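You operate a simulated robot arm through the tools that you are given. There is no shell and no other tool. Be economical: measure what you need, move in short steps, check, and stop when the job is done.

You are at the controls of a simulated two-armed robot. One attempt, no reset.

## Task
Zero the round gauge, drop the 60 former into the worm, test it and shim out the play.
Fine: one shim in slot 2; test again till it reads 0.0.

The check looks at the end state, three seconds after you hand in, the way a careful person would. Anything else that was tipped, shoved, dropped, spilled or broken makes it a failure.

## Robot
Two 7-joint arms with three-finger grippers on one trunk, on a base that drives. Base frame: it is fixed to the floor where the robot stands at the start and does not move with it; the origin is under the middle of the robot, x ahead of it, y to its left, z up. Lengths are in mm, angles in degrees, forces in N, time in s.
The left shoulder is at the start at [70, 146, 1238], the right one opposite. With the tool pointing down near the work surface each hand reaches from about 260 to 680 mm from the robot's upright axis, wherever it stands, measured 20 degrees to its own side. Places, roughly: clamp knob [500, 100, 900]; fixture slider [500, 0, 900]; slot 1 of the setting fixture [600, -100, 900]; slot 2 of the setting fixture [600, -100, 900]. Payload 2.2 kg a hand.
Tool frame (each hand has its own): the origin (TCP) lies between the finger pads and is the grasp point; the fingertips stand 28 mm ahead of it; z points along the fingers, y is the line along which they close. The gripper opens to 102 mm. The gripper's body begins 71 mm behind the TCP.
Orientation is told as [roll, pitch, yaw] about the base's x, y, z axes, in that order, counted from this pose: with the fingers straight down and closing along the base's y, the tool's x points along the base's -x, its y along +y and its z along -z.

## Interface
- The arms move only by the tool servo_tool. It takes "left_steps", "right_steps" or both (then of equal length, played together; a hand with none holds still); each is one flat list of numbers, 7 for each row, row after row: the shift along the tool's x, y, z in units of 150 mm (1.0 is 150 mm), then the turn, a rotation vector about the tool's x, y, z in units of 90 degrees (1.0 is 90 degrees), then the gripper command, from -1 (fully open) to 1 (shut), values between in proportion. In form: [x, y, z, ax, ay, az, hand, x, y, z, ax, ay, az, hand, ...]. A call has 1 to 10 rows; each row is the pose to reach, as a shift and turn from the pose commanded when the call began, along the tool's axes at that moment. A call with a number of a shift or a turn outside -1 to 1 is refused whole. Each row takes 0.2 s and may step no farther than 50 mm and 8.6 degrees from the row before; otherwise, or with a gripper value out of range, the whole call is refused. Where a pose cannot be reached the arm comes as near as it can. A force on the tool above 70 N (or 10 N above the force at the start of the call, whichever is more), or a blocked arm, ends the call early, and 0.2 s more pass. Each finger halts on what it meets, pressing with about 24 N; the grip force reading is that of the motor and also rises with nothing between the fingers. The clock runs only during rows and for 0.2 s after the last one: add rows that repeat a pose to give the fingers time. It gives the time, the measured TCP pose, the force on the tool (base axes), the opening and the grip force at its end, in the units of the frame above (readings bear some noise), with the torque about the TCP (base axes, N m) and any sound that the robot's microphone picked up.
- Cameras (640 x 400 px; columns grow to the right, rows downward): "scene" is now at [128.2, -27.6, 1457.3]; the picture's right is [-0.42, -0.91, 0.00], its down [-0.66, 0.31, -0.68] and it looks along [0.62, -0.29, -0.73] (base axes); focal length 253 px, centre (320, 200). "left" rides on the left gripper at [72, 38, -86] in its tool frame; the picture's right is [-0.47, 0.89, 0.00], its down [-0.60, -0.32, -0.73] and it looks along [-0.65, -0.34, 0.68] (tool axes); focal length 256 px, centre (320, 200). "right" rides on the right gripper at [69, 44, -86] in its tool frame; the picture's right is [-0.53, 0.85, 0.00], its down [-0.58, -0.36, -0.73] and it looks along [-0.62, -0.39, 0.68] (tool axes); focal length 256 px, centre (320, 200). There is no depth. A picture from a camera that has moved, and an enlarged one, comes with that camera's place and axes in the base frame and with its lens. The place of the scene camera against the robot may be out by one fixed shift of up to 18 mm in any direction.
- grab_frame(camera): a new picture of that camera. No time passes.
- lift_body(by): slides the trunk up (or, below 0, down) by that many mm; the arms and the scene camera ride with it, the base frame stays. It gives what a move gives, with no picture.
- drive_base(legs): drives the robot by 1 to 6 legs, each [ahead, left, turn to the left] in mm, mm and degrees, along the robot's own axes; the way and the turn of a leg run together, so that a leg with both is an arc; at most 1500 mm and 180 degrees a leg. The arms and the cameras ride along, it lands a little off, and it stops where it bumps. It gives what a move gives.
- turn_head(pan, tilt): turns the head with the scene camera to pan (to the left, within 86 degrees either way) and tilt (down, from -29 to 69), counted from straight ahead of the robot. It gives what a move gives.
- inspect(camera, box): a new picture of the part [left, top, right, bottom] of that camera's present view, enlarged. No time passes.
- hand_in(): hands the job in; it is judged then, once.

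Go step by step. Nothing tells you exact positions but the pictures and the camera data: compare them with the known pose of the tool, close in by small moves and look again before you grip or let go. The budget is 120 turns and 92 pictures, counting those below and the enlarged ones. Unless the task says otherwise, let go and move clear before handing in, and close with one line.

The tools are called after "Emit:" by a JSON object that holds its "name" and its "arguments". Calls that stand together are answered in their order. servo_tool: Moves the arms, as the interface text tells. Its arguments: {"type":"object","properties":{"left_steps":{"type":"array"},"right_steps":{"type":"array"}},"required":[]} The other tools are called the same way: lift_body (by) slides the trunk up or down; drive_base (legs) drives the base; turn_head (pan, tilt) turns the head that bears the scene camera; grab_frame (camera) takes a picture; inspect (camera, box) takes an enlarged picture of a part of a camera's view; hand_in () hands the job in.

At the start:

```text
time_s: 0.0
left_position: [474.7, 46.2, 1255.5]
left_tool_rot: [0.0, 0.1, 0.1]
left_force: [0.4, 0.0, 0.4]
left_wrist_torque: [-0.01, 0.02, 0.03]
left_grip_width: 102.1
left_finger_force: 0.1
right_position: [338.6, -336.2, 1216.5]
right_tool_rot: [0.0, 0.1, -0.1]
right_force: [-0.2, 0.1, 0.7]
right_wrist_torque: [0.01, -0.02, -0.02]
right_grip_width: 102.1
right_finger_force: 0.1
trunk travel left (down, up): [-775.0, 165.0]
robot x, y, heading: [-0.9, -0.1, -0.1]
head pan, tilt: [-24.7, 47.0]
```

scene: 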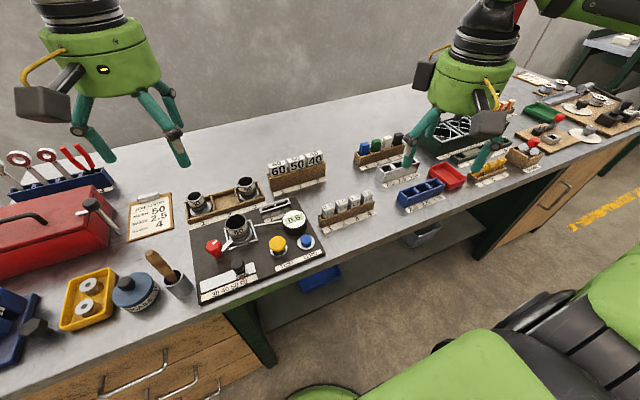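
right: 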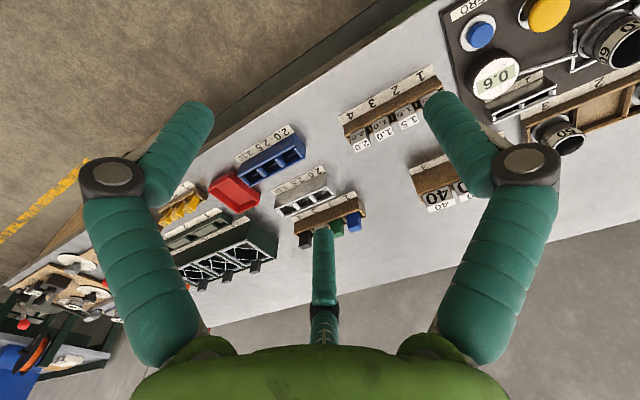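
left: 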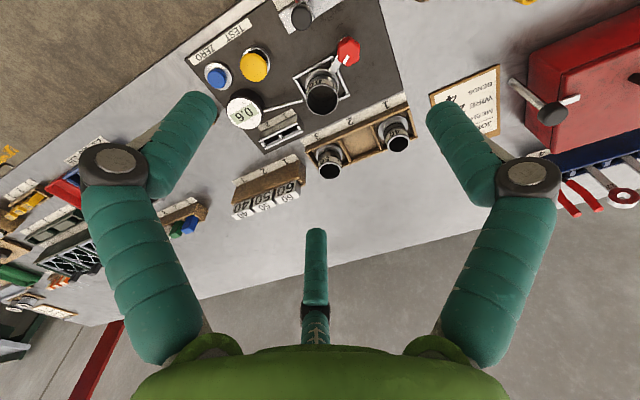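

I see a fixture board with a round gauge (0.6), blue ZERO and yellow TEST buttons, a red clamp knob, a slider, racks of formers and shims. I'll look closer first.

Emit:
{"name": "inspect", "arguments": {"camera": "scene", "box": [180, 140, 340, 310]}}

Emit:
{"name": "inspect", "arguments": {"camera": "left", "box": [170, 0, 430, 240]}}

Emit:
{"name": "inspect", "arguments": {"camera": "scene", "box": [260, 120, 480, 240]}}

Emit:
{"name": "inspect", "arguments": {"camera": "right", "box": [320, 0, 640, 220]}}

```text
2.35 times, centred on (260, 225) of scene
camera zoom: at [128.2, -27.6, 1457.3], right [-0.42, -0.91, 0.0], down [-0.66, 0.31, -0.68], along [0.62, -0.29, -0.73], focal length 595 px, centre (461, 141)
```

zoom: 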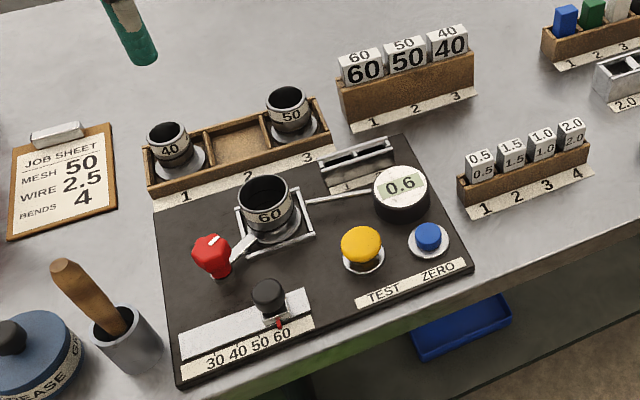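

```text
1.67 times, centred on (300, 120) of left
camera zoom: at [403.1, 84.4, 1340.1], right [0.46, 0.89, 0.0], down [0.6, -0.32, 0.73], along [0.65, -0.34, -0.68], focal length 427 px, centre (353, 333)
```

zoom: 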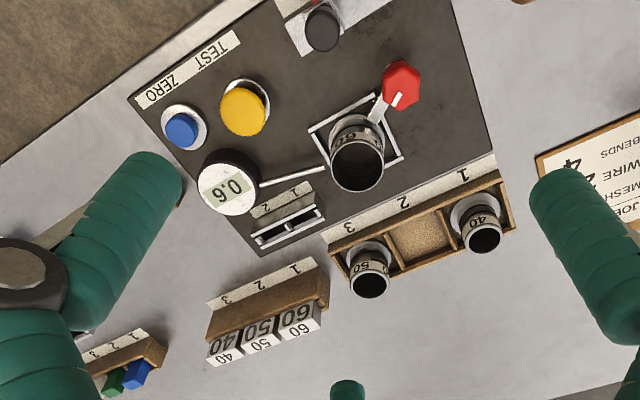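

```text
2.91 times, centred on (370, 180) of scene
camera zoom: at [128.2, -27.6, 1457.3], right [-0.42, -0.91, 0.0], down [-0.66, 0.31, -0.68], along [0.62, -0.29, -0.73], focal length 736 px, centre (174, 258)
```

zoom: 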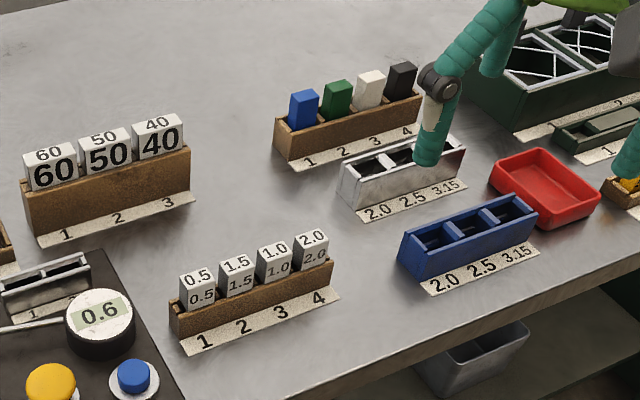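

```text
1.82 times, centred on (480, 110) of right
camera zoom: at [270.3, -290.8, 1302.5], right [0.54, 0.84, 0.0], down [0.58, -0.37, 0.73], along [0.62, -0.39, -0.68], focal length 465 px, centre (29, 364)
```

zoom: 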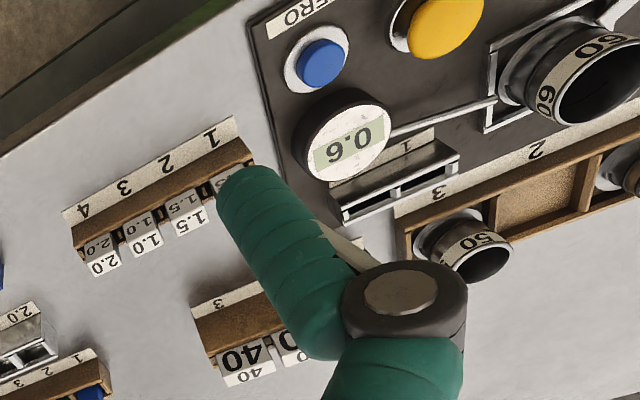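

The setting fixture carries a cup marked 60, and blocks 60/50/40 are in a rack. I need to find what "the worm" is, so I'll survey the rest of the bench.

Emit:
{"name": "turn_head", "arguments": {"pan": -60, "tilt": 40}}

Emit:
{"name": "grab_frame", "arguments": {"camera": "scene"}}

Emit:
{"name": "turn_head", "arguments": {"pan": 25, "tilt": 45}}

Emit:
{"name": "grab_frame", "arguments": {"camera": "scene"}}

```text
time_s: 1.0
left_position: [474.3, 45.4, 1255.0]
left_tool_rot: [-0.1, 0.0, 0.0]
left_force: [0.0, -0.7, 0.5]
left_wrist_torque: [0.0, 0.05, 0.01]
left_grip_width: 101.9
left_finger_force: 0.0
right_position: [340.5, -336.4, 1216.6]
right_tool_rot: [0.0, 0.1, -0.1]
right_force: [-0.5, 0.6, 0.2]
right_wrist_torque: [0.0, 0.0, -0.01]
right_grip_width: 101.7
right_finger_force: 0.1
trunk travel left (down, up): [-775.0, 165.0]
robot x, y, heading: [3.0, -2.3, -0.2]
head pan, tilt: [-60.0, 40.0]
```

```text
84 pictures are left
camera scene: at [98.4, -67.8, 1467.4], right [-0.87, -0.5, 0.0], down [-0.32, 0.56, -0.77], along [0.38, -0.66, -0.64], focal length 253 px, centre (320, 200)
```

scene: 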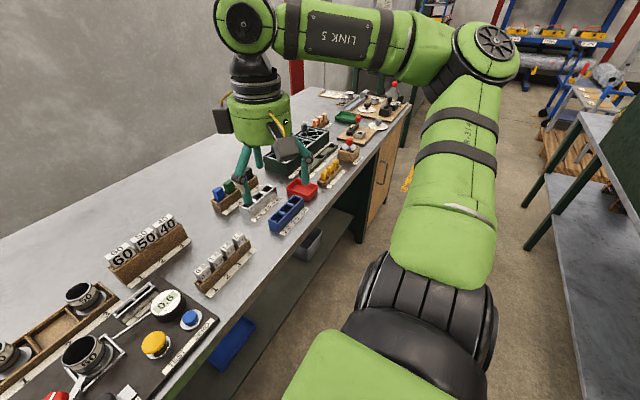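

```text
time_s: 2.6
left_position: [474.6, 46.2, 1255.5]
left_tool_rot: [-0.1, 0.0, 0.0]
left_force: [-0.3, -0.5, 0.1]
left_wrist_torque: [0.0, -0.02, -0.02]
left_grip_width: 101.9
left_finger_force: 0.0
right_position: [340.0, -335.4, 1216.7]
right_tool_rot: [0.1, 0.1, 0.0]
right_force: [-0.5, -0.2, 0.1]
right_wrist_torque: [0.01, 0.01, 0.01]
right_grip_width: 101.8
right_finger_force: 0.0
trunk travel left (down, up): [-775.0, 165.0]
robot x, y, heading: [-0.5, 0.2, -0.1]
head pan, tilt: [25.0, 45.0]
```

```text
83 pictures are left
camera scene: at [129.5, 40.0, 1460.1], right [0.42, -0.91, 0.0], down [-0.64, -0.3, -0.71], along [0.64, 0.3, -0.71], focal length 253 px, centre (320, 200)
```

scene: 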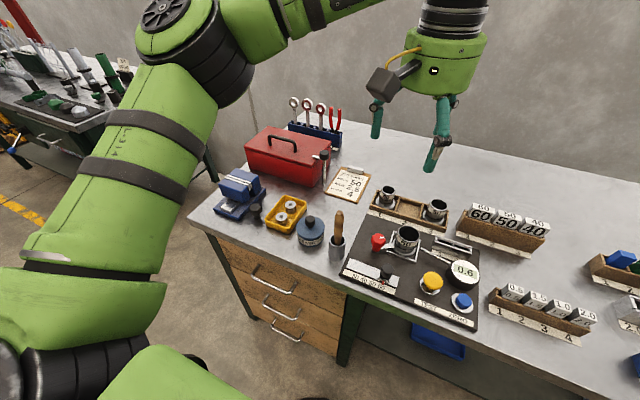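

No explicit "worm" label is seen. I'll lower the left hand to look at the fixture and formers up close.

Emit:
{"name": "servo_tool", "arguments": {"left_steps": [0.1, 0.1, 0.33, 0, 0, 0, -1, 0.2, 0.2, 0.66, 0, 0, 0, -1, 0.3, 0.3, 0.95, 0, 0, 0, -1]}}

Emit:
{"name": "turn_head", "arguments": {"pan": -15, "tilt": 50}}

Emit:
{"name": "grab_frame", "arguments": {"camera": "left"}}

Emit:
{"name": "grab_frame", "arguments": {"camera": "scene"}}

```text
refused: row 1 steps farther than a row can; nothing moved
```

```text
time_s: 3.7
left_position: [474.6, 44.8, 1255.8]
left_tool_rot: [0.0, 0.1, 0.1]
left_force: [-0.1, 0.1, 1.2]
left_wrist_torque: [-0.01, -0.02, 0.0]
left_grip_width: 102.0
left_finger_force: 0.1
right_position: [340.5, -335.4, 1215.8]
right_tool_rot: [0.1, 0.0, 0.0]
right_force: [0.4, 0.8, -0.3]
right_wrist_torque: [-0.02, 0.0, 0.01]
right_grip_width: 102.0
right_finger_force: 0.2
trunk travel left (down, up): [-775.0, 165.0]
robot x, y, heading: [-2.2, -1.3, -0.2]
head pan, tilt: [-15.0, 50.0]
```

```text
82 pictures are left
camera left: at [403.1, 84.4, 1340.1], right [0.46, 0.89, 0.0], down [0.6, -0.32, 0.73], along [0.65, -0.34, -0.68], focal length 256 px, centre (320, 200)
```

left: 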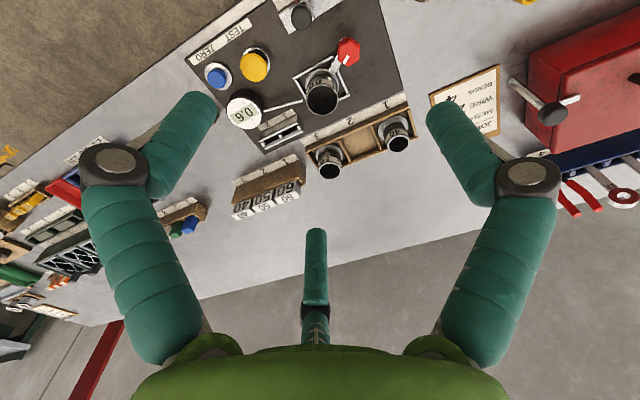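

```text
81 pictures are left
camera scene: at [130.2, -14.1, 1453.2], right [-0.26, -0.97, 0.0], down [-0.74, 0.2, -0.64], along [0.62, -0.17, -0.77], focal length 253 px, centre (320, 200)
```

scene: 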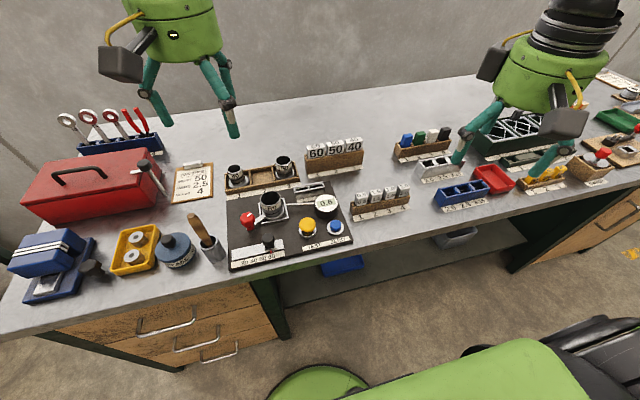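

I'll take smaller steps to bring the left camera down.

Emit:
{"name": "servo_tool", "arguments": {"left_steps": [0.1, 0.05, 0.3, 0, 0, 0, -1, 0.2, 0.1, 0.6, 0, 0, 0, -1, 0.3, 0.15, 0.9, 0, 0, 0, -1]}}

Emit:
{"name": "grab_frame", "arguments": {"camera": "left"}}

```text
time_s: 4.5
left_position: [427.8, 69.6, 1119.6]
left_tool_rot: [-0.1, 0.0, 0.1]
left_force: [0.1, -0.2, -0.6]
left_wrist_torque: [-0.02, -0.01, 0.01]
left_grip_width: 102.1
left_finger_force: 0.1
right_position: [339.6, -334.8, 1216.0]
right_tool_rot: [0.0, 0.0, -0.1]
right_force: [0.2, 0.1, -0.4]
right_wrist_torque: [-0.04, -0.03, -0.03]
right_grip_width: 102.0
right_finger_force: 0.0
trunk travel left (down, up): [-775.0, 165.0]
robot x, y, heading: [-2.5, -3.9, 0.2]
head pan, tilt: [-15.0, 50.0]
```

```text
80 pictures are left
camera left: at [356.6, 107.1, 1204.3], right [0.46, 0.89, 0.0], down [0.6, -0.32, 0.73], along [0.65, -0.34, -0.68], focal length 256 px, centre (320, 200)
```

left: 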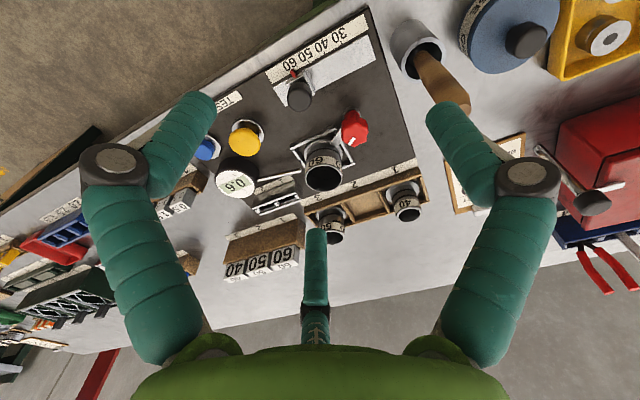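

Emit:
{"name": "inspect", "arguments": {"camera": "left", "box": [210, 80, 430, 280]}}

Emit:
{"name": "inspect", "arguments": {"camera": "scene", "box": [215, 130, 375, 270]}}

```text
2.00 times, centred on (320, 180) of left
camera zoom: at [356.6, 107.1, 1204.3], right [0.46, 0.89, 0.0], down [0.6, -0.32, 0.73], along [0.65, -0.34, -0.68], focal length 512 px, centre (320, 240)
```

zoom: 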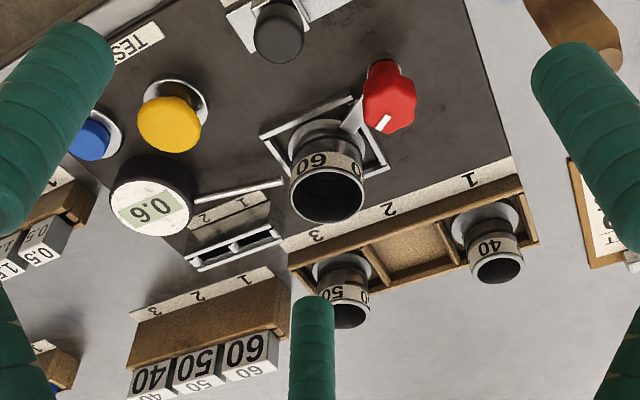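

```text
2.86 times, centred on (295, 200) of scene
camera zoom: at [130.3, -13.7, 1453.3], right [-0.26, -0.97, 0.0], down [-0.74, 0.2, -0.64], along [0.62, -0.17, -0.77], focal length 723 px, centre (391, 200)
```

zoom: 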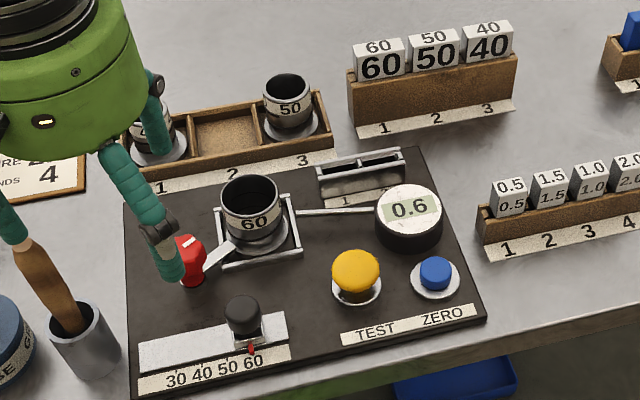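

The 60 cup (rim around [579,-3,931]) is clamped in the fixture nest with the slider at 60; the 60/50/40 blocks are likely the formers. I'll bring the right-hand camera over to see the formers and shims closely, and move the left hand away.

Emit:
{"name": "servo_tool", "arguments": {"right_steps": [-0.2, 0.17, 0.1, 0, 0, 0, -1, -0.4, 0.34, 0.2, 0, 0, 0, -1, -0.6, 0.51, 0.3, 0, 0, 0, -1, -0.8, 0.68, 0.4, 0, 0, 0, -1, -0.95, 0.85, 0.5, 0, 0, 0, -1, -1, 0.95, 0.7, 0, 0, 0, -1], "left_steps": [0, 0.15, 0, 0, 0, 0, -1, 0, 0.3, 0, 0, 0, 0, -1, 0, 0.45, 0, 0, 0, 0, -1, 0, 0.6, 0, 0, 0, 0, -1, 0, 0.75, 0, 0, 0, 0, -1, 0, 0.9, 0, 0, 0, 0, -1]}}

Emit:
{"name": "grab_frame", "arguments": {"camera": "right"}}

```text
time_s: 5.9
left_position: [430.1, 204.6, 1118.7]
left_tool_rot: [0.0, 0.0, 0.0]
left_force: [0.5, 0.1, -0.8]
left_wrist_torque: [0.0, 0.0, -0.01]
left_grip_width: 101.8
left_finger_force: 0.1
right_position: [488.1, -194.8, 1112.2]
right_tool_rot: [-0.1, 0.0, -0.1]
right_force: [-1.0, 0.7, -0.8]
right_wrist_torque: [0.0, 0.0, 0.03]
right_grip_width: 101.8
right_finger_force: 0.0
trunk travel left (down, up): [-775.0, 165.0]
robot x, y, heading: [-0.5, 1.7, -0.1]
head pan, tilt: [-15.0, 50.0]
```

```text
77 pictures are left
camera right: at [418.2, -150.4, 1197.5], right [0.54, 0.84, 0.0], down [0.58, -0.37, 0.73], along [0.62, -0.39, -0.68], focal length 256 px, centre (320, 200)
```

right: 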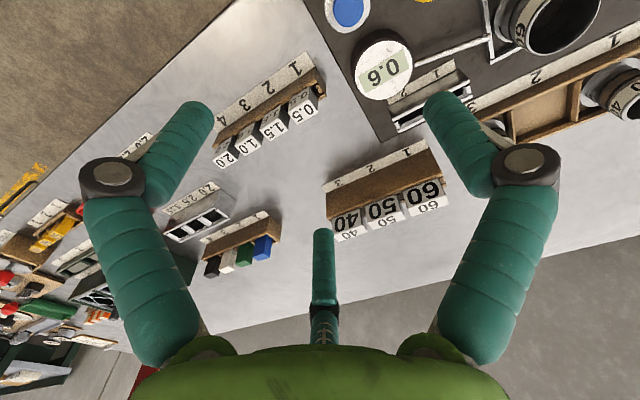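

Emit:
{"name": "inspect", "arguments": {"camera": "right", "box": [200, 40, 470, 250]}}

Emit:
{"name": "inspect", "arguments": {"camera": "right", "box": [380, 0, 640, 140]}}

```text
1.90 times, centred on (335, 145) of right
camera zoom: at [418.2, -150.4, 1197.5], right [0.54, 0.84, 0.0], down [0.58, -0.37, 0.73], along [0.62, -0.39, -0.68], focal length 488 px, centre (291, 305)
```

zoom: 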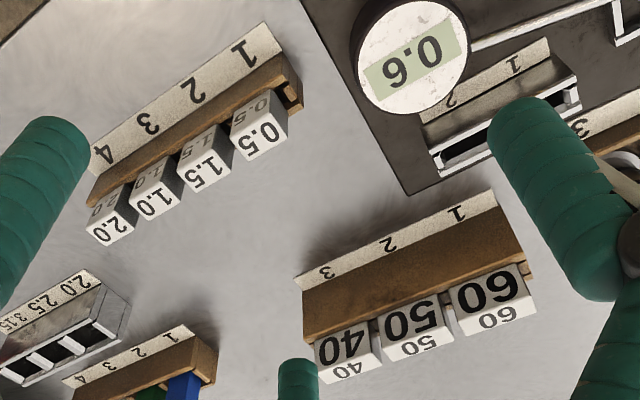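

```text
2.46 times, centred on (510, 70) of right
camera zoom: at [418.2, -150.4, 1197.5], right [0.54, 0.84, 0.0], down [0.58, -0.37, 0.73], along [0.62, -0.39, -0.68], focal length 630 px, centre (-148, 520)
```

zoom: 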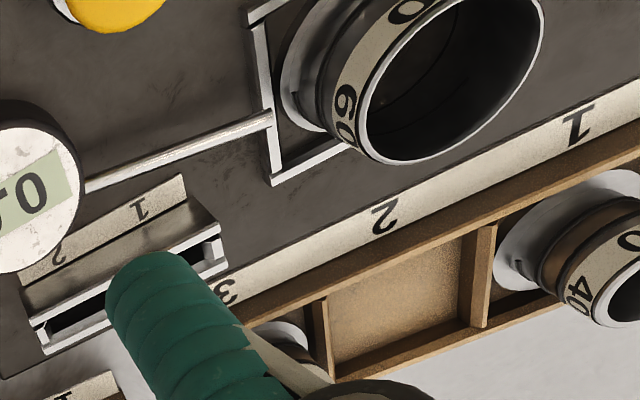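

The 60 block's top is triangulated at about [736,-165,956], and the blocks are some 54 mm wide, so I need a closer look at their shape and the cup before deciding. Moving the right-hand camera closer.

Emit:
{"name": "servo_tool", "arguments": {"right_steps": [-0.19, 0.18, 0.12, 0, 0, 0, -1, -0.38, 0.35, 0.24, 0, 0, 0, -1, -0.57, 0.53, 0.36, 0, 0, 0, -1, -0.75, 0.7, 0.48, 0, 0, 0, -1]}}

Emit:
{"name": "grab_frame", "arguments": {"camera": "right"}}

Emit:
{"name": "turn_head", "arguments": {"pan": 0, "tilt": 69}}

Emit:
{"name": "grab_frame", "arguments": {"camera": "scene"}}

```text
time_s: 6.9
left_position: [430.3, 203.7, 1119.7]
left_tool_rot: [0.0, -0.1, 0.1]
left_force: [0.0, 0.3, 0.1]
left_wrist_torque: [0.01, 0.03, -0.03]
left_grip_width: 102.2
left_finger_force: 0.0
right_position: [518.5, -167.7, 1063.5]
right_tool_rot: [0.0, 0.0, 0.0]
right_force: [-0.7, -0.5, -1.2]
right_wrist_torque: [0.02, 0.02, 0.01]
right_grip_width: 101.8
right_finger_force: 0.0
right hand out of reach, approached as far as the arm can: row 2, 3, 4
trunk travel left (down, up): [-775.0, 165.0]
robot x, y, heading: [-1.5, -0.2, 0.1]
head pan, tilt: [-15.0, 50.0]
```

```text
74 pictures are left
camera right: at [450.4, -123.2, 1150.0], right [0.54, 0.84, 0.0], down [0.58, -0.37, 0.73], along [0.62, -0.39, -0.68], focal length 256 px, centre (320, 200)
```

right: 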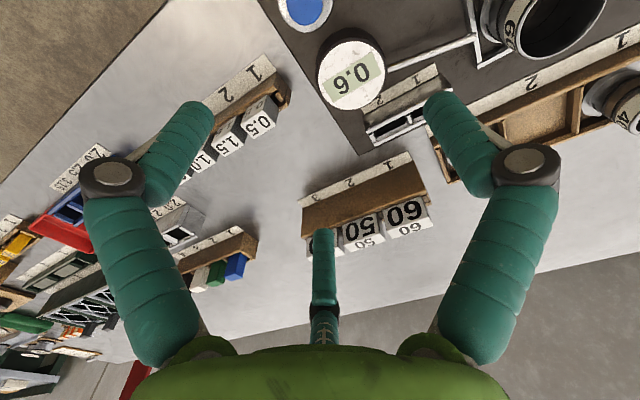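

```text
time_s: 7.7
left_position: [428.8, 203.4, 1119.7]
left_tool_rot: [0.0, 0.0, 0.1]
left_force: [0.0, 0.8, 0.9]
left_wrist_torque: [-0.02, 0.01, -0.03]
left_grip_width: 101.9
left_finger_force: 0.1
right_position: [518.6, -167.4, 1066.3]
right_tool_rot: [0.0, -0.1, -0.1]
right_force: [0.0, -1.1, 0.3]
right_wrist_torque: [0.02, 0.01, -0.02]
right_grip_width: 101.9
right_finger_force: 0.1
trunk travel left (down, up): [-775.0, 165.0]
robot x, y, heading: [-2.5, -0.3, 0.1]
head pan, tilt: [0.0, 68.8]
```

```text
73 pictures are left
camera scene: at [111.5, 5.6, 1431.3], right [0.0, -1.0, 0.0], down [-0.93, 0.0, -0.36], along [0.36, 0.0, -0.93], focal length 253 px, centre (320, 200)
```

scene: 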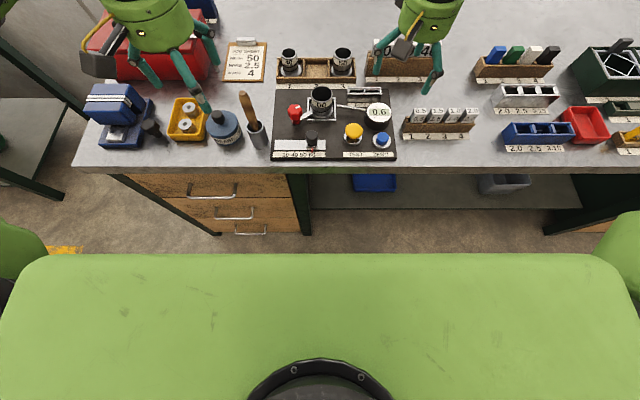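

The base has about 120 mm clear to the bench edge, so I'll drive 80 mm ahead to gain reach; both hands are high above the items.

Emit:
{"name": "drive_base", "arguments": {"legs": [[80, 0, 0]]}}

Emit:
{"name": "turn_head", "arguments": {"pan": -10, "tilt": 58}}

Emit:
{"name": "grab_frame", "arguments": {"camera": "right"}}

Emit:
{"name": "grab_frame", "arguments": {"camera": "scene"}}

```text
time_s: 8.7
left_position: [503.8, 203.7, 1121.7]
left_tool_rot: [0.0, -0.2, 0.0]
left_force: [-0.9, 0.2, 1.1]
left_wrist_torque: [-0.03, 0.01, 0.0]
left_grip_width: 101.9
left_finger_force: 0.0
right_position: [592.3, -168.0, 1067.7]
right_tool_rot: [0.0, -0.3, -0.2]
right_force: [-0.4, 0.3, 0.2]
right_wrist_torque: [-0.02, -0.03, 0.0]
right_grip_width: 101.8
right_finger_force: 0.1
trunk travel left (down, up): [-775.0, 165.0]
robot x, y, heading: [76.6, -0.3, -0.2]
head pan, tilt: [0.0, 68.8]
```

```text
time_s: 9.5
left_position: [506.9, 203.0, 1119.3]
left_tool_rot: [-0.1, 0.0, 0.0]
left_force: [0.4, 0.2, 0.2]
left_wrist_torque: [0.0, 0.0, 0.0]
left_grip_width: 101.9
left_finger_force: 0.0
right_position: [596.6, -168.8, 1064.0]
right_tool_rot: [0.1, 0.0, -0.2]
right_force: [0.7, -0.5, -0.1]
right_wrist_torque: [-0.03, 0.04, 0.02]
right_grip_width: 102.1
right_finger_force: 0.2
trunk travel left (down, up): [-775.0, 165.0]
robot x, y, heading: [75.3, 0.1, -0.2]
head pan, tilt: [-10.0, 58.0]
```

```text
72 pictures are left
camera right: at [527.0, -124.3, 1150.5], right [0.54, 0.84, 0.0], down [0.58, -0.37, 0.73], along [0.62, -0.39, -0.68], focal length 256 px, centre (320, 200)
```

right: 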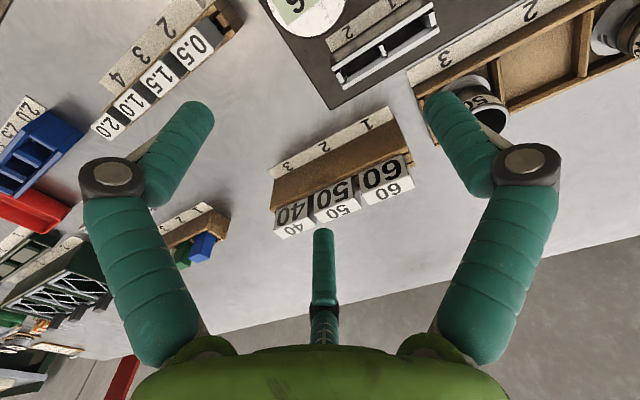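

```text
71 pictures are left
camera scene: at [202.4, -6.6, 1442.8], right [-0.18, -0.98, 0.0], down [-0.84, 0.15, -0.53], along [0.52, -0.09, -0.85], focal length 253 px, centre (320, 200)
```

scene: 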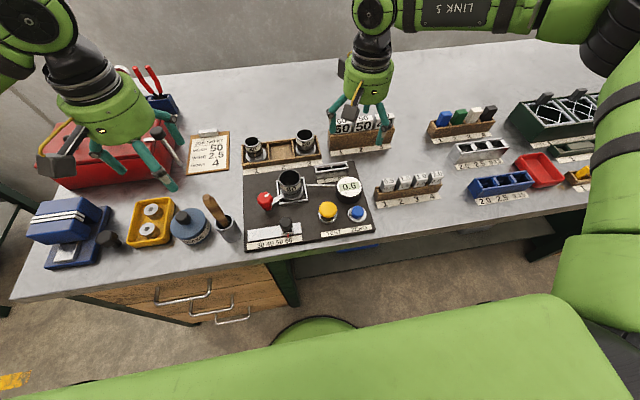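

Emit:
{"name": "inspect", "arguments": {"camera": "right", "box": [260, 0, 540, 240]}}

Emit:
{"name": "inspect", "arguments": {"camera": "scene", "box": [240, 110, 450, 250]}}

```text
1.67 times, centred on (400, 120) of right
camera zoom: at [527.0, -124.3, 1150.5], right [0.54, 0.84, 0.0], down [0.58, -0.37, 0.73], along [0.62, -0.39, -0.68], focal length 427 px, centre (187, 333)
```

zoom: 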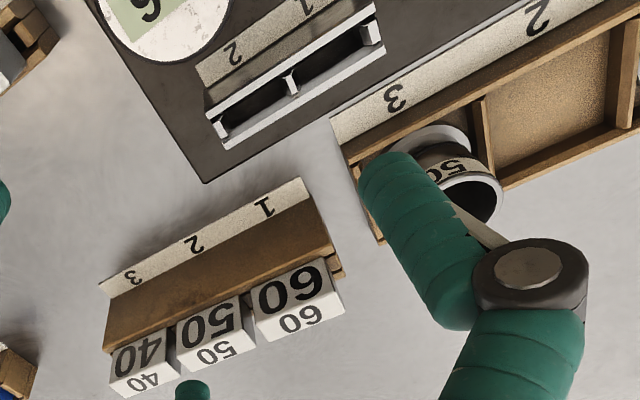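

```text
2.86 times, centred on (345, 180) of scene
camera zoom: at [202.4, -6.6, 1442.8], right [-0.18, -0.98, 0.0], down [-0.84, 0.15, -0.53], along [0.52, -0.09, -0.85], focal length 723 px, centre (249, 257)
```

zoom: 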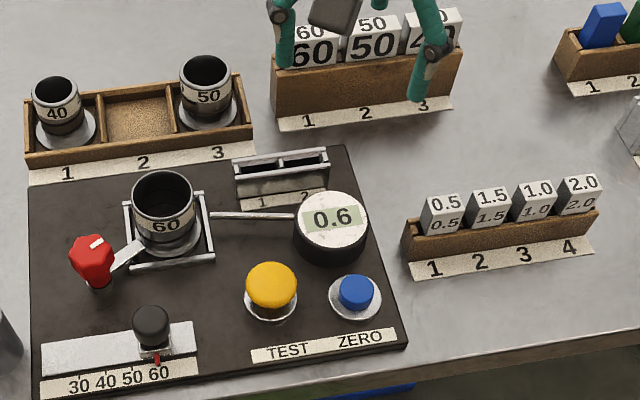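

This looks like a chain-link weaver's bench: the tubes are worms, the flat blocks are the formers, so the former 60 (top about 50x25 mm around [729,-167,956]) goes into the worm marked 60. The gripper pictures show more than two fingers, so I'll partly close the right hand in free air to see how they move.

Emit:
{"name": "servo_tool", "arguments": {"right_steps": [0, 0, 0, 0, 0, 0, 0.4, 0, 0, 0, 0, 0, 0, 0.4, 0, 0, 0, 0, 0, 0, 0.4]}}

Emit:
{"name": "grab_frame", "arguments": {"camera": "right"}}

Emit:
{"name": "inspect", "arguments": {"camera": "scene", "box": [310, 30, 430, 150]}}

```text
time_s: 10.3
left_position: [507.0, 202.6, 1119.2]
left_tool_rot: [0.0, -0.1, 0.0]
left_force: [0.9, -0.3, -0.9]
left_wrist_torque: [0.0, 0.01, 0.0]
left_grip_width: 101.9
left_finger_force: 0.0
right_position: [595.2, -168.6, 1065.6]
right_tool_rot: [0.0, -0.1, -0.3]
right_force: [-0.5, 0.3, -0.7]
right_wrist_torque: [0.0, 0.01, -0.02]
right_grip_width: 30.7
right_finger_force: 0.0
trunk travel left (down, up): [-775.0, 165.0]
robot x, y, heading: [77.0, 2.0, -0.2]
head pan, tilt: [-10.0, 58.0]
```

```text
68 pictures are left
camera right: at [525.6, -124.3, 1151.1], right [0.54, 0.84, 0.0], down [0.57, -0.37, 0.73], along [0.62, -0.39, -0.68], focal length 256 px, centre (320, 200)
```

right: 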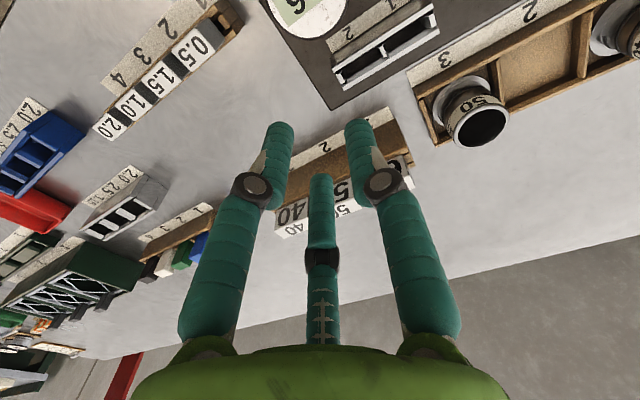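

```text
3.33 times, centred on (370, 90) of scene
camera zoom: at [200.6, -6.6, 1443.0], right [-0.18, -0.98, 0.0], down [-0.83, 0.15, -0.53], along [0.52, -0.09, -0.85], focal length 843 px, centre (153, 567)
```

zoom: 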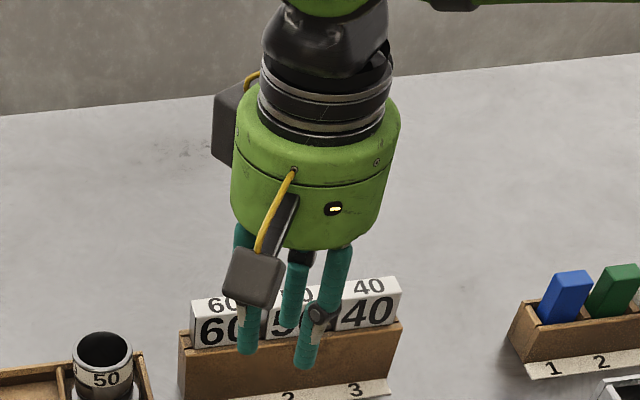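

The gripper is visually three-jawed, with one jaw on +y and two on the -y side. Next I'll close the right hand and hover above the blue ZERO button (about [480,-152]) to aim the press.

Emit:
{"name": "servo_tool", "arguments": {"right_steps": [0.2, 0.03, 0.11, 0, 0, 0, 1, 0.4, 0.06, 0.22, 0, 0, 0, 1, 0.6, 0.09, 0.33, 0, 0, 0, 1, 0.767, 0.11, 0.44, 0, 0, 0, 1, 0.767, 0.11, 0.44, 0, 0, 0, 1]}}

Emit:
{"name": "grab_frame", "arguments": {"camera": "right"}}

```text
time_s: 11.5
left_position: [507.1, 202.9, 1118.8]
left_tool_rot: [0.0, 0.0, 0.0]
left_force: [-0.1, 0.5, -0.3]
left_wrist_torque: [0.04, 0.01, 0.01]
left_grip_width: 101.9
left_finger_force: 0.0
right_position: [481.6, -151.9, 998.9]
right_tool_rot: [0.1, -0.1, -0.2]
right_force: [-0.1, -0.3, 0.6]
right_wrist_torque: [0.02, -0.01, 0.0]
right_grip_width: 2.2
right_finger_force: 24.2
trunk travel left (down, up): [-775.0, 165.0]
robot x, y, heading: [74.5, -2.2, -0.1]
head pan, tilt: [-10.0, 58.0]
```

```text
66 pictures are left
camera right: at [412.6, -107.6, 1085.0], right [0.54, 0.84, 0.0], down [0.57, -0.37, 0.73], along [0.62, -0.39, -0.68], focal length 256 px, centre (320, 200)
```

right: 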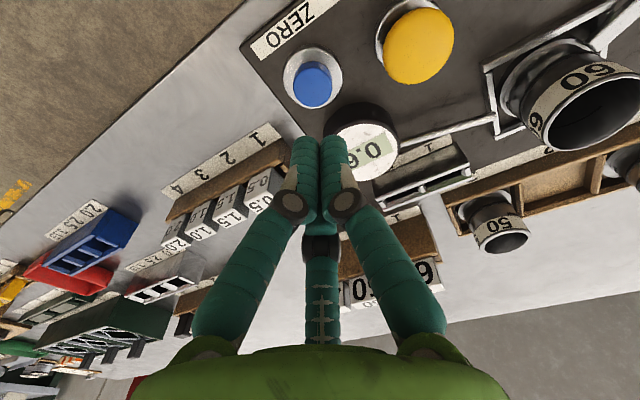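

The blue button lies about at [479,-154], nearly under the tool axis. I'll descend partway and look.

Emit:
{"name": "servo_tool", "arguments": {"right_steps": [0.01, -0.01, 0.2, 0, 0, 0, 1, 0.017, -0.014, 0.4, 0, 0, 0, 1]}}

Emit:
{"name": "grab_frame", "arguments": {"camera": "right"}}

Emit:
{"name": "inspect", "arguments": {"camera": "scene", "box": [240, 140, 450, 260]}}

```text
time_s: 12.1
left_position: [508.7, 202.8, 1119.2]
left_tool_rot: [0.0, 0.0, 0.0]
left_force: [0.3, -0.2, 0.4]
left_wrist_torque: [-0.02, 0.01, 0.0]
left_grip_width: 102.1
left_finger_force: 0.1
right_position: [478.3, -156.6, 939.9]
right_tool_rot: [0.2, -0.1, -0.2]
right_force: [-0.7, -0.2, 0.0]
right_wrist_torque: [-0.01, 0.05, -0.01]
right_grip_width: 2.0
right_finger_force: 24.3
trunk travel left (down, up): [-775.0, 165.0]
robot x, y, heading: [76.1, -1.5, -0.1]
head pan, tilt: [-10.0, 58.0]
```

```text
65 pictures are left
camera right: at [409.5, -112.1, 1025.3], right [0.54, 0.84, 0.0], down [0.57, -0.37, 0.73], along [0.62, -0.39, -0.68], focal length 256 px, centre (320, 200)
```

right: 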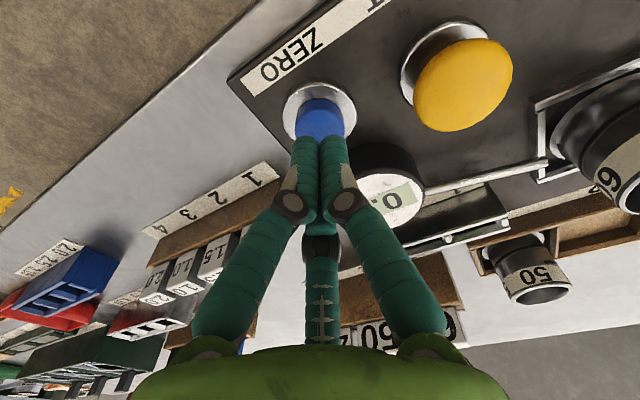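

```text
3.05 times, centred on (345, 200) of scene
camera zoom: at [201.6, -7.1, 1443.0], right [-0.18, -0.98, 0.0], down [-0.84, 0.15, -0.53], along [0.52, -0.09, -0.85], focal length 771 px, centre (244, 200)
```

zoom: 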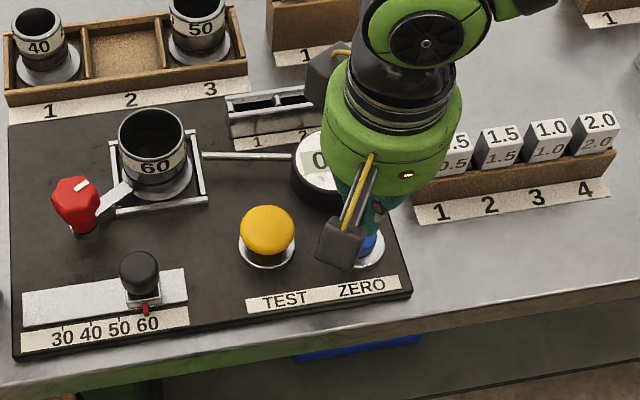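

Emit:
{"name": "inspect", "arguments": {"camera": "right", "box": [260, 60, 400, 160]}}

```text
4.00 times, centred on (330, 110) of right
camera zoom: at [409.5, -112.1, 1025.3], right [0.54, 0.84, 0.0], down [0.57, -0.37, 0.73], along [0.62, -0.39, -0.68], focal length 1024 px, centre (280, 560)
```

zoom: 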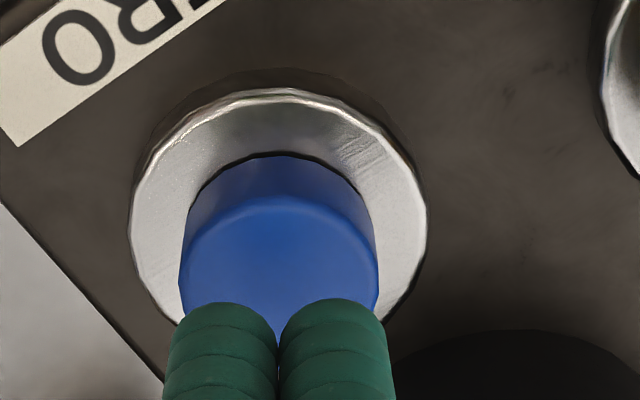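

The button top is centred under the fingertips, around z 885. Pressing gently in small steps.

Emit:
{"name": "servo_tool", "arguments": {"right_steps": [0, 0, 0.08, 0, 0, 0, 1, 0, 0, 0.14, 0, 0, 0, 1, 0, 0, 0.16, 0, 0, 0, 1]}}

Emit:
{"name": "servo_tool", "arguments": {"right_steps": [0, 0, 0.02, 0, 0, 0, 1, 0, 0, 0.04, 0, 0, 0, 1]}}

Emit:
{"name": "grab_frame", "arguments": {"camera": "right"}}

```text
time_s: 12.9
left_position: [505.7, 203.0, 1119.5]
left_tool_rot: [0.0, -0.1, 0.0]
left_force: [0.0, -0.9, 0.4]
left_wrist_torque: [-0.04, 0.01, -0.01]
left_grip_width: 101.9
left_finger_force: 0.1
right_position: [473.5, -165.7, 926.7]
right_tool_rot: [0.1, -0.1, -0.2]
right_force: [-0.3, 0.2, -0.6]
right_wrist_torque: [-0.01, 0.04, 0.01]
right_grip_width: 1.9
right_finger_force: 24.4
right hand out of reach, approached as far as the arm can: row 1, 2, 3
trunk travel left (down, up): [-775.0, 165.0]
robot x, y, heading: [76.8, 0.4, -0.3]
head pan, tilt: [-10.0, 58.0]
```

```text
time_s: 13.5
left_position: [507.4, 202.6, 1120.1]
left_tool_rot: [0.0, 0.0, 0.0]
left_force: [-0.1, 0.4, -0.9]
left_wrist_torque: [0.04, -0.04, -0.04]
left_grip_width: 102.0
left_finger_force: 0.0
right_position: [472.4, -167.0, 926.5]
right_tool_rot: [0.1, -0.2, -0.3]
right_force: [-0.1, 0.6, -0.1]
right_wrist_torque: [0.02, 0.02, 0.04]
right_grip_width: 2.1
right_finger_force: 23.3
right hand out of reach, approached as far as the arm can: row 2
trunk travel left (down, up): [-775.0, 165.0]
robot x, y, heading: [76.4, 0.5, -0.2]
head pan, tilt: [-10.0, 58.0]
```

```text
62 pictures are left
camera right: at [403.6, -121.8, 1012.0], right [0.54, 0.84, 0.0], down [0.57, -0.37, 0.73], along [0.62, -0.39, -0.68], focal length 256 px, centre (320, 200)
```

right: 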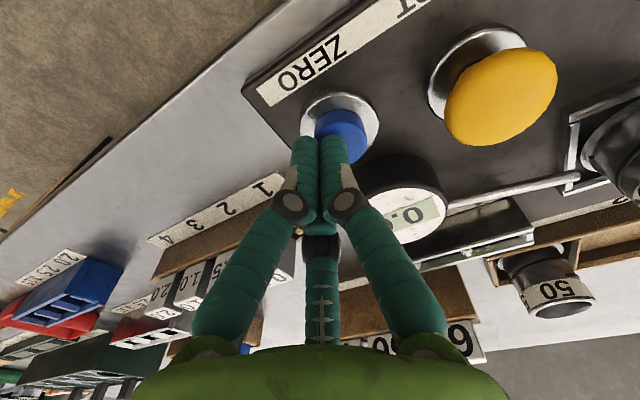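

The arm ran out of reach downward, so I'll raise the right hand and lower the trunk by 120 mm to give better working height.

Emit:
{"name": "servo_tool", "arguments": {"right_steps": [-0.01, 0.02, -0.25, 0, 0, 0, 1, -0.02, 0.05, -0.5, 0, 0, 0, 1, -0.04, 0.08, -0.8, 0, 0, 0, 1]}}

Emit:
{"name": "lift_body", "arguments": {"by": -120}}

Emit:
{"name": "grab_frame", "arguments": {"camera": "right"}}

```text
time_s: 14.3
left_position: [505.8, 203.3, 1119.5]
left_tool_rot: [-0.1, 0.0, 0.0]
left_force: [-0.2, 0.0, -0.7]
left_wrist_torque: [-0.02, -0.01, 0.01]
left_grip_width: 102.2
left_finger_force: 0.1
right_position: [479.2, -152.0, 1045.9]
right_tool_rot: [0.0, -0.1, -0.1]
right_force: [-0.8, -0.4, 1.5]
right_wrist_torque: [0.06, 0.01, -0.02]
right_grip_width: 2.2
right_finger_force: 23.8
trunk travel left (down, up): [-775.0, 165.0]
robot x, y, heading: [76.0, -0.3, -0.1]
head pan, tilt: [-10.0, 58.0]
```

```text
time_s: 15.8
left_position: [506.0, 203.1, 999.6]
left_tool_rot: [0.1, 0.0, 0.1]
left_force: [0.2, -0.1, 0.1]
left_wrist_torque: [-0.01, 0.02, -0.01]
left_grip_width: 102.0
left_finger_force: 0.0
right_position: [481.8, -152.9, 925.1]
right_tool_rot: [0.1, -0.1, -0.2]
right_force: [0.6, -1.0, 0.0]
right_wrist_torque: [-0.01, -0.04, 0.04]
right_grip_width: 2.3
right_finger_force: 24.0
trunk travel left (down, up): [-655.0, 285.0]
robot x, y, heading: [79.1, -2.0, 0.2]
head pan, tilt: [-10.0, 58.0]
```

```text
61 pictures are left
camera right: at [411.5, -108.5, 1011.2], right [0.54, 0.84, 0.0], down [0.57, -0.37, 0.73], along [0.62, -0.39, -0.68], focal length 256 px, centre (320, 200)
```

right: 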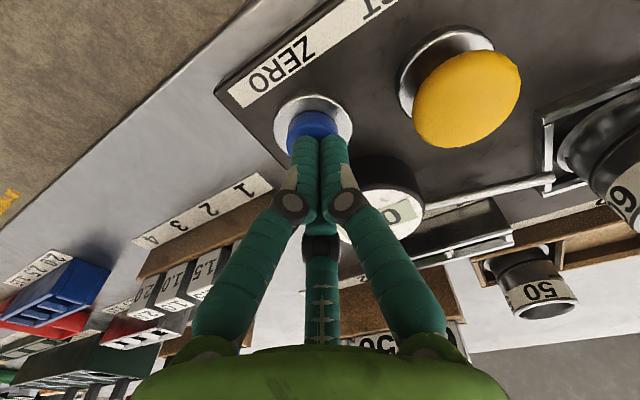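

Emit:
{"name": "servo_tool", "arguments": {"right_steps": [0.015, -0.02, 0.04, 0, 0, 0, 1, 0.015, -0.02, 0.065, 0, 0, 0, 1, 0.015, -0.02, 0.08, 0, 0, 0, 1]}}

Emit:
{"name": "grab_frame", "arguments": {"camera": "right"}}

```text
time_s: 16.6
left_position: [507.6, 203.0, 1000.2]
left_tool_rot: [0.0, -0.1, 0.1]
left_force: [-0.5, -0.1, -0.1]
left_wrist_torque: [0.01, 0.01, 0.01]
left_grip_width: 102.1
left_finger_force: 0.0
right_position: [478.9, -155.7, 914.1]
right_tool_rot: [0.1, -0.2, -0.1]
right_force: [2.9, -1.3, 6.5]
right_wrist_torque: [-0.07, -0.08, 0.02]
right_grip_width: 2.2
right_finger_force: 31.1
trunk travel left (down, up): [-655.0, 285.0]
robot x, y, heading: [78.9, -2.2, -0.1]
head pan, tilt: [-10.0, 58.0]
heard: click
```

```text
60 pictures are left
camera right: at [409.4, -111.1, 999.7], right [0.54, 0.84, 0.0], down [0.57, -0.37, 0.73], along [0.62, -0.39, -0.68], focal length 256 px, centre (320, 200)
```

right: 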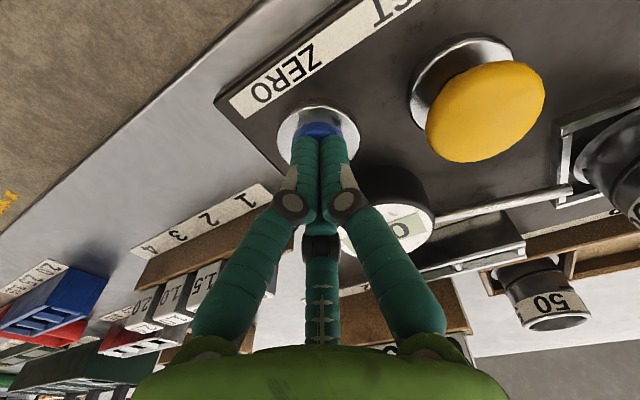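

A click was heard. I'll raise the hand and read the gauge.

Emit:
{"name": "servo_tool", "arguments": {"right_steps": [0, 0, -0.1, 0, 0, 0, 1, 0, 0, -0.4, 0, 0, 0, 1, 0, 0, -0.7, 0, 0, 0, 1, 0, 0, -1, 0, 0, 0, 1]}}

Emit:
{"name": "inspect", "arguments": {"camera": "right", "box": [220, 0, 640, 262]}}

```text
time_s: 17.6
left_position: [505.9, 203.7, 1000.6]
left_tool_rot: [0.1, -0.2, 0.1]
left_force: [-0.5, 0.5, 0.4]
left_wrist_torque: [-0.02, -0.01, 0.01]
left_grip_width: 101.9
left_finger_force: 0.0
right_position: [478.4, -154.9, 1062.7]
right_tool_rot: [0.0, -0.1, -0.3]
right_force: [0.4, -0.3, 0.2]
right_wrist_torque: [-0.02, -0.02, -0.01]
right_grip_width: 2.3
right_finger_force: 31.5
trunk travel left (down, up): [-655.0, 285.0]
robot x, y, heading: [79.4, -0.1, -0.4]
head pan, tilt: [-10.0, 58.0]
```

```text
1.52 times, centred on (430, 131) of right
camera zoom: at [409.3, -110.9, 1148.3], right [0.54, 0.84, 0.0], down [0.57, -0.37, 0.73], along [0.62, -0.39, -0.68], focal length 390 px, centre (152, 305)
```

zoom: 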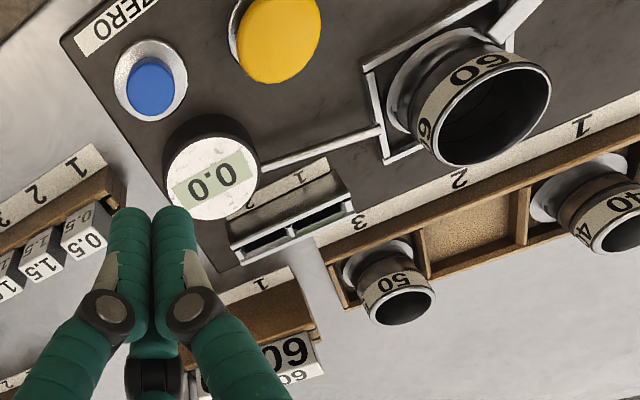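

The gauge now reads 0.0. Next I'll move the right hand toward the 60 former while turning the tool by yaw +90 so the jaws close across the block's thin side.

Emit:
{"name": "servo_tool", "arguments": {"right_steps": [-0.1, 0, 0, 0, 0, -0.09, 0, -0.2, 0, 0, 0, 0, -0.18, -0.5, -0.3, 0, 0, 0, 0, -0.27, -1, -0.4, 0, 0, 0, 0, -0.36, -1, -0.5, 0, 0, 0, 0, -0.45, -1, -0.6, 0, 0, 0, 0, -0.54, -1, -0.7, 0, 0, 0, 0, -0.63, -1, -0.8, 0, 0, 0, 0, -0.72, -1, -0.9, 0, 0, 0, 0, -0.81, -1, -1, 0, 0, 0, 0, -0.9, -1]}}

Emit:
{"name": "grab_frame", "arguments": {"camera": "right"}}

```text
time_s: 19.8
left_position: [506.7, 202.3, 1000.5]
left_tool_rot: [-0.1, -0.1, 0.1]
left_force: [1.0, 0.2, -0.2]
left_wrist_torque: [-0.03, -0.01, 0.04]
left_grip_width: 102.0
left_finger_force: 0.1
right_position: [446.8, -82.7, 1034.0]
right_tool_rot: [-1.8, 0.0, 77.7]
right_force: [-0.5, 0.1, 0.3]
right_wrist_torque: [-0.04, -0.02, 0.0]
right_grip_width: 101.8
right_finger_force: 0.0
right hand out of reach, approached as far as the arm can: row 6, 7, 8, 9, 10
trunk travel left (down, up): [-655.0, 285.0]
robot x, y, heading: [79.1, 0.3, -0.3]
head pan, tilt: [-10.0, 58.0]
```

```text
58 pictures are left
camera right: at [386.3, -139.2, 1119.1], right [-0.71, 0.7, -0.03], down [0.46, 0.49, 0.74], along [0.53, 0.52, -0.67], focal length 256 px, centre (320, 200)
```

right: 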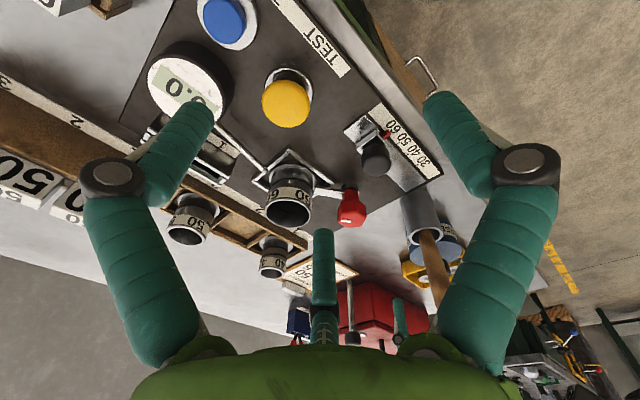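

Yaw +90 runs into the arm's limits, so I'll turn the other way, toward yaw -90, moving back toward the right.

Emit:
{"name": "servo_tool", "arguments": {"right_steps": [-0.07, 0, 0, 0, 0, 0.09, -1, -0.14, 0, 0, 0, 0, 0.18, -1, -0.21, 0, 0, 0, 0, 0.27, -1, -0.28, 0, 0, 0, 0, 0.36, -1, -0.35, 0, 0, 0, 0, 0.45, -1, -0.42, 0, 0, 0, 0, 0.54, -1, -0.49, 0, 0, 0, 0, 0.63, -1, -0.56, 0, 0, 0, 0, 0.72, -1, -0.63, 0, 0, 0, 0, 0.81, -1, -0.63, 0, 0, 0, 0, 0.863, -1]}}

```text
time_s: 22.0
left_position: [505.7, 202.7, 1001.0]
left_tool_rot: [0.0, -0.1, 0.0]
left_force: [0.0, 0.5, -0.1]
left_wrist_torque: [-0.01, -0.05, -0.01]
left_grip_width: 101.9
left_finger_force: 0.0
right_position: [410.7, -77.7, 1027.1]
right_tool_rot: [-0.4, -1.7, 3.5]
right_force: [-0.7, 0.5, -0.1]
right_wrist_torque: [-0.03, -0.08, 0.01]
right_grip_width: 101.7
right_finger_force: 0.0
right hand out of reach, approached as far as the arm can: row 1, 2, 3, 4, 5, 6, 7, 8, 9, 10
trunk travel left (down, up): [-655.0, 285.0]
robot x, y, heading: [76.1, 1.3, -0.1]
head pan, tilt: [-10.0, 58.0]
```

Emit:
{"name": "servo_tool", "arguments": {"right_steps": [-0.06, -0.06, 0, 0, 0, 0.09, -1, -0.12, -0.12, 0, 0, 0, 0.18, -1, -0.18, -0.18, 0, 0, 0, 0.27, -1, -0.24, -0.24, 0, 0, 0, 0.36, -1, -0.3, -0.3, 0, 0, 0, 0.45, -1, -0.36, -0.36, 0, 0, 0, 0.54, -1, -0.42, -0.42, 0, 0, 0, 0.63, -1, -0.48, -0.48, 0, 0, 0, 0.72, -1, -0.54, -0.54, 0, 0, 0, 0.81, -1, -0.6, -0.6, 0, 0, 0, 0.9, -1]}}

Emit:
{"name": "grab_frame", "arguments": {"camera": "right"}}

```text
time_s: 24.2
left_position: [507.4, 202.7, 999.6]
left_tool_rot: [0.0, -0.1, 0.0]
left_force: [0.3, -0.3, 0.6]
left_wrist_torque: [-0.05, -0.01, 0.01]
left_grip_width: 102.1
left_finger_force: 0.2
right_position: [508.4, -161.8, 1034.8]
right_tool_rot: [1.7, -0.7, -77.6]
right_force: [0.7, -0.6, 0.0]
right_wrist_torque: [0.03, -0.02, 0.02]
right_grip_width: 102.0
right_finger_force: 0.1
trunk travel left (down, up): [-655.0, 285.0]
robot x, y, heading: [79.5, 2.4, -0.1]
head pan, tilt: [-10.0, 58.0]
```

```text
57 pictures are left
camera right: at [532.5, -84.4, 1121.1], right [0.94, -0.34, 0.03], down [-0.25, -0.64, 0.73], along [-0.23, -0.69, -0.69], focal length 256 px, centre (320, 200)
```

right: 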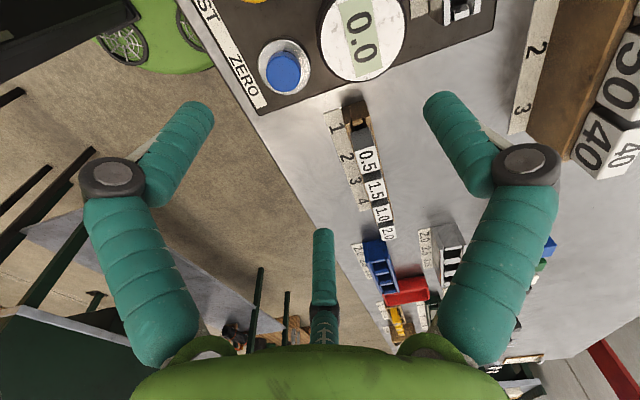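

Emit:
{"name": "servo_tool", "arguments": {"right_steps": [-0.06, 0.24, 0, 0.005, 0.002, 0.035, -1, -0.12, 0.48, 0, 0.01, 0.004, 0.07, -1, -0.18, 0.72, 0, 0.015, 0.006, 0.105, -1, -0.245, 0.957, 0, 0.019, 0.008, 0.138, -1]}}

Emit:
{"name": "grab_frame", "arguments": {"camera": "right"}}

```text
time_s: 25.2
left_position: [506.9, 202.9, 999.7]
left_tool_rot: [0.0, 0.0, -0.1]
left_force: [0.4, 0.2, 0.5]
left_wrist_torque: [0.02, -0.03, -0.01]
left_grip_width: 101.9
left_finger_force: 0.0
right_position: [619.4, -192.6, 1033.4]
right_tool_rot: [-0.1, 0.3, -89.8]
right_force: [-0.6, -0.7, -0.9]
right_wrist_torque: [0.01, 0.0, -0.01]
right_grip_width: 102.0
right_finger_force: 0.0
right hand out of reach, approached as far as the arm can: row 3, 4
trunk travel left (down, up): [-655.0, 285.0]
robot x, y, heading: [78.0, -0.0, -0.3]
head pan, tilt: [-10.0, 58.0]
```

```text
56 pictures are left
camera right: at [663.3, -124.2, 1120.1], right [0.85, -0.53, 0.0], down [-0.36, -0.58, 0.73], along [-0.39, -0.62, -0.69], focal length 256 px, centre (320, 200)
```

right: 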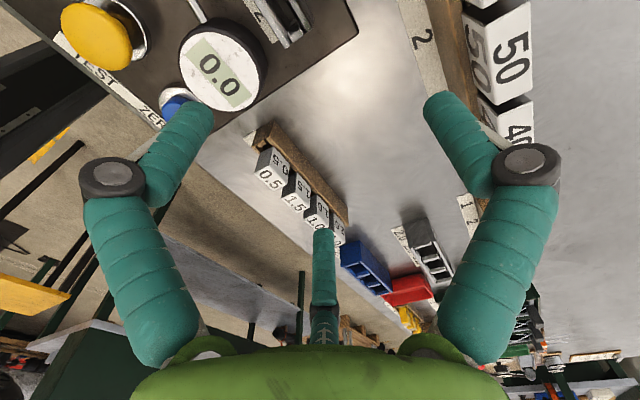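

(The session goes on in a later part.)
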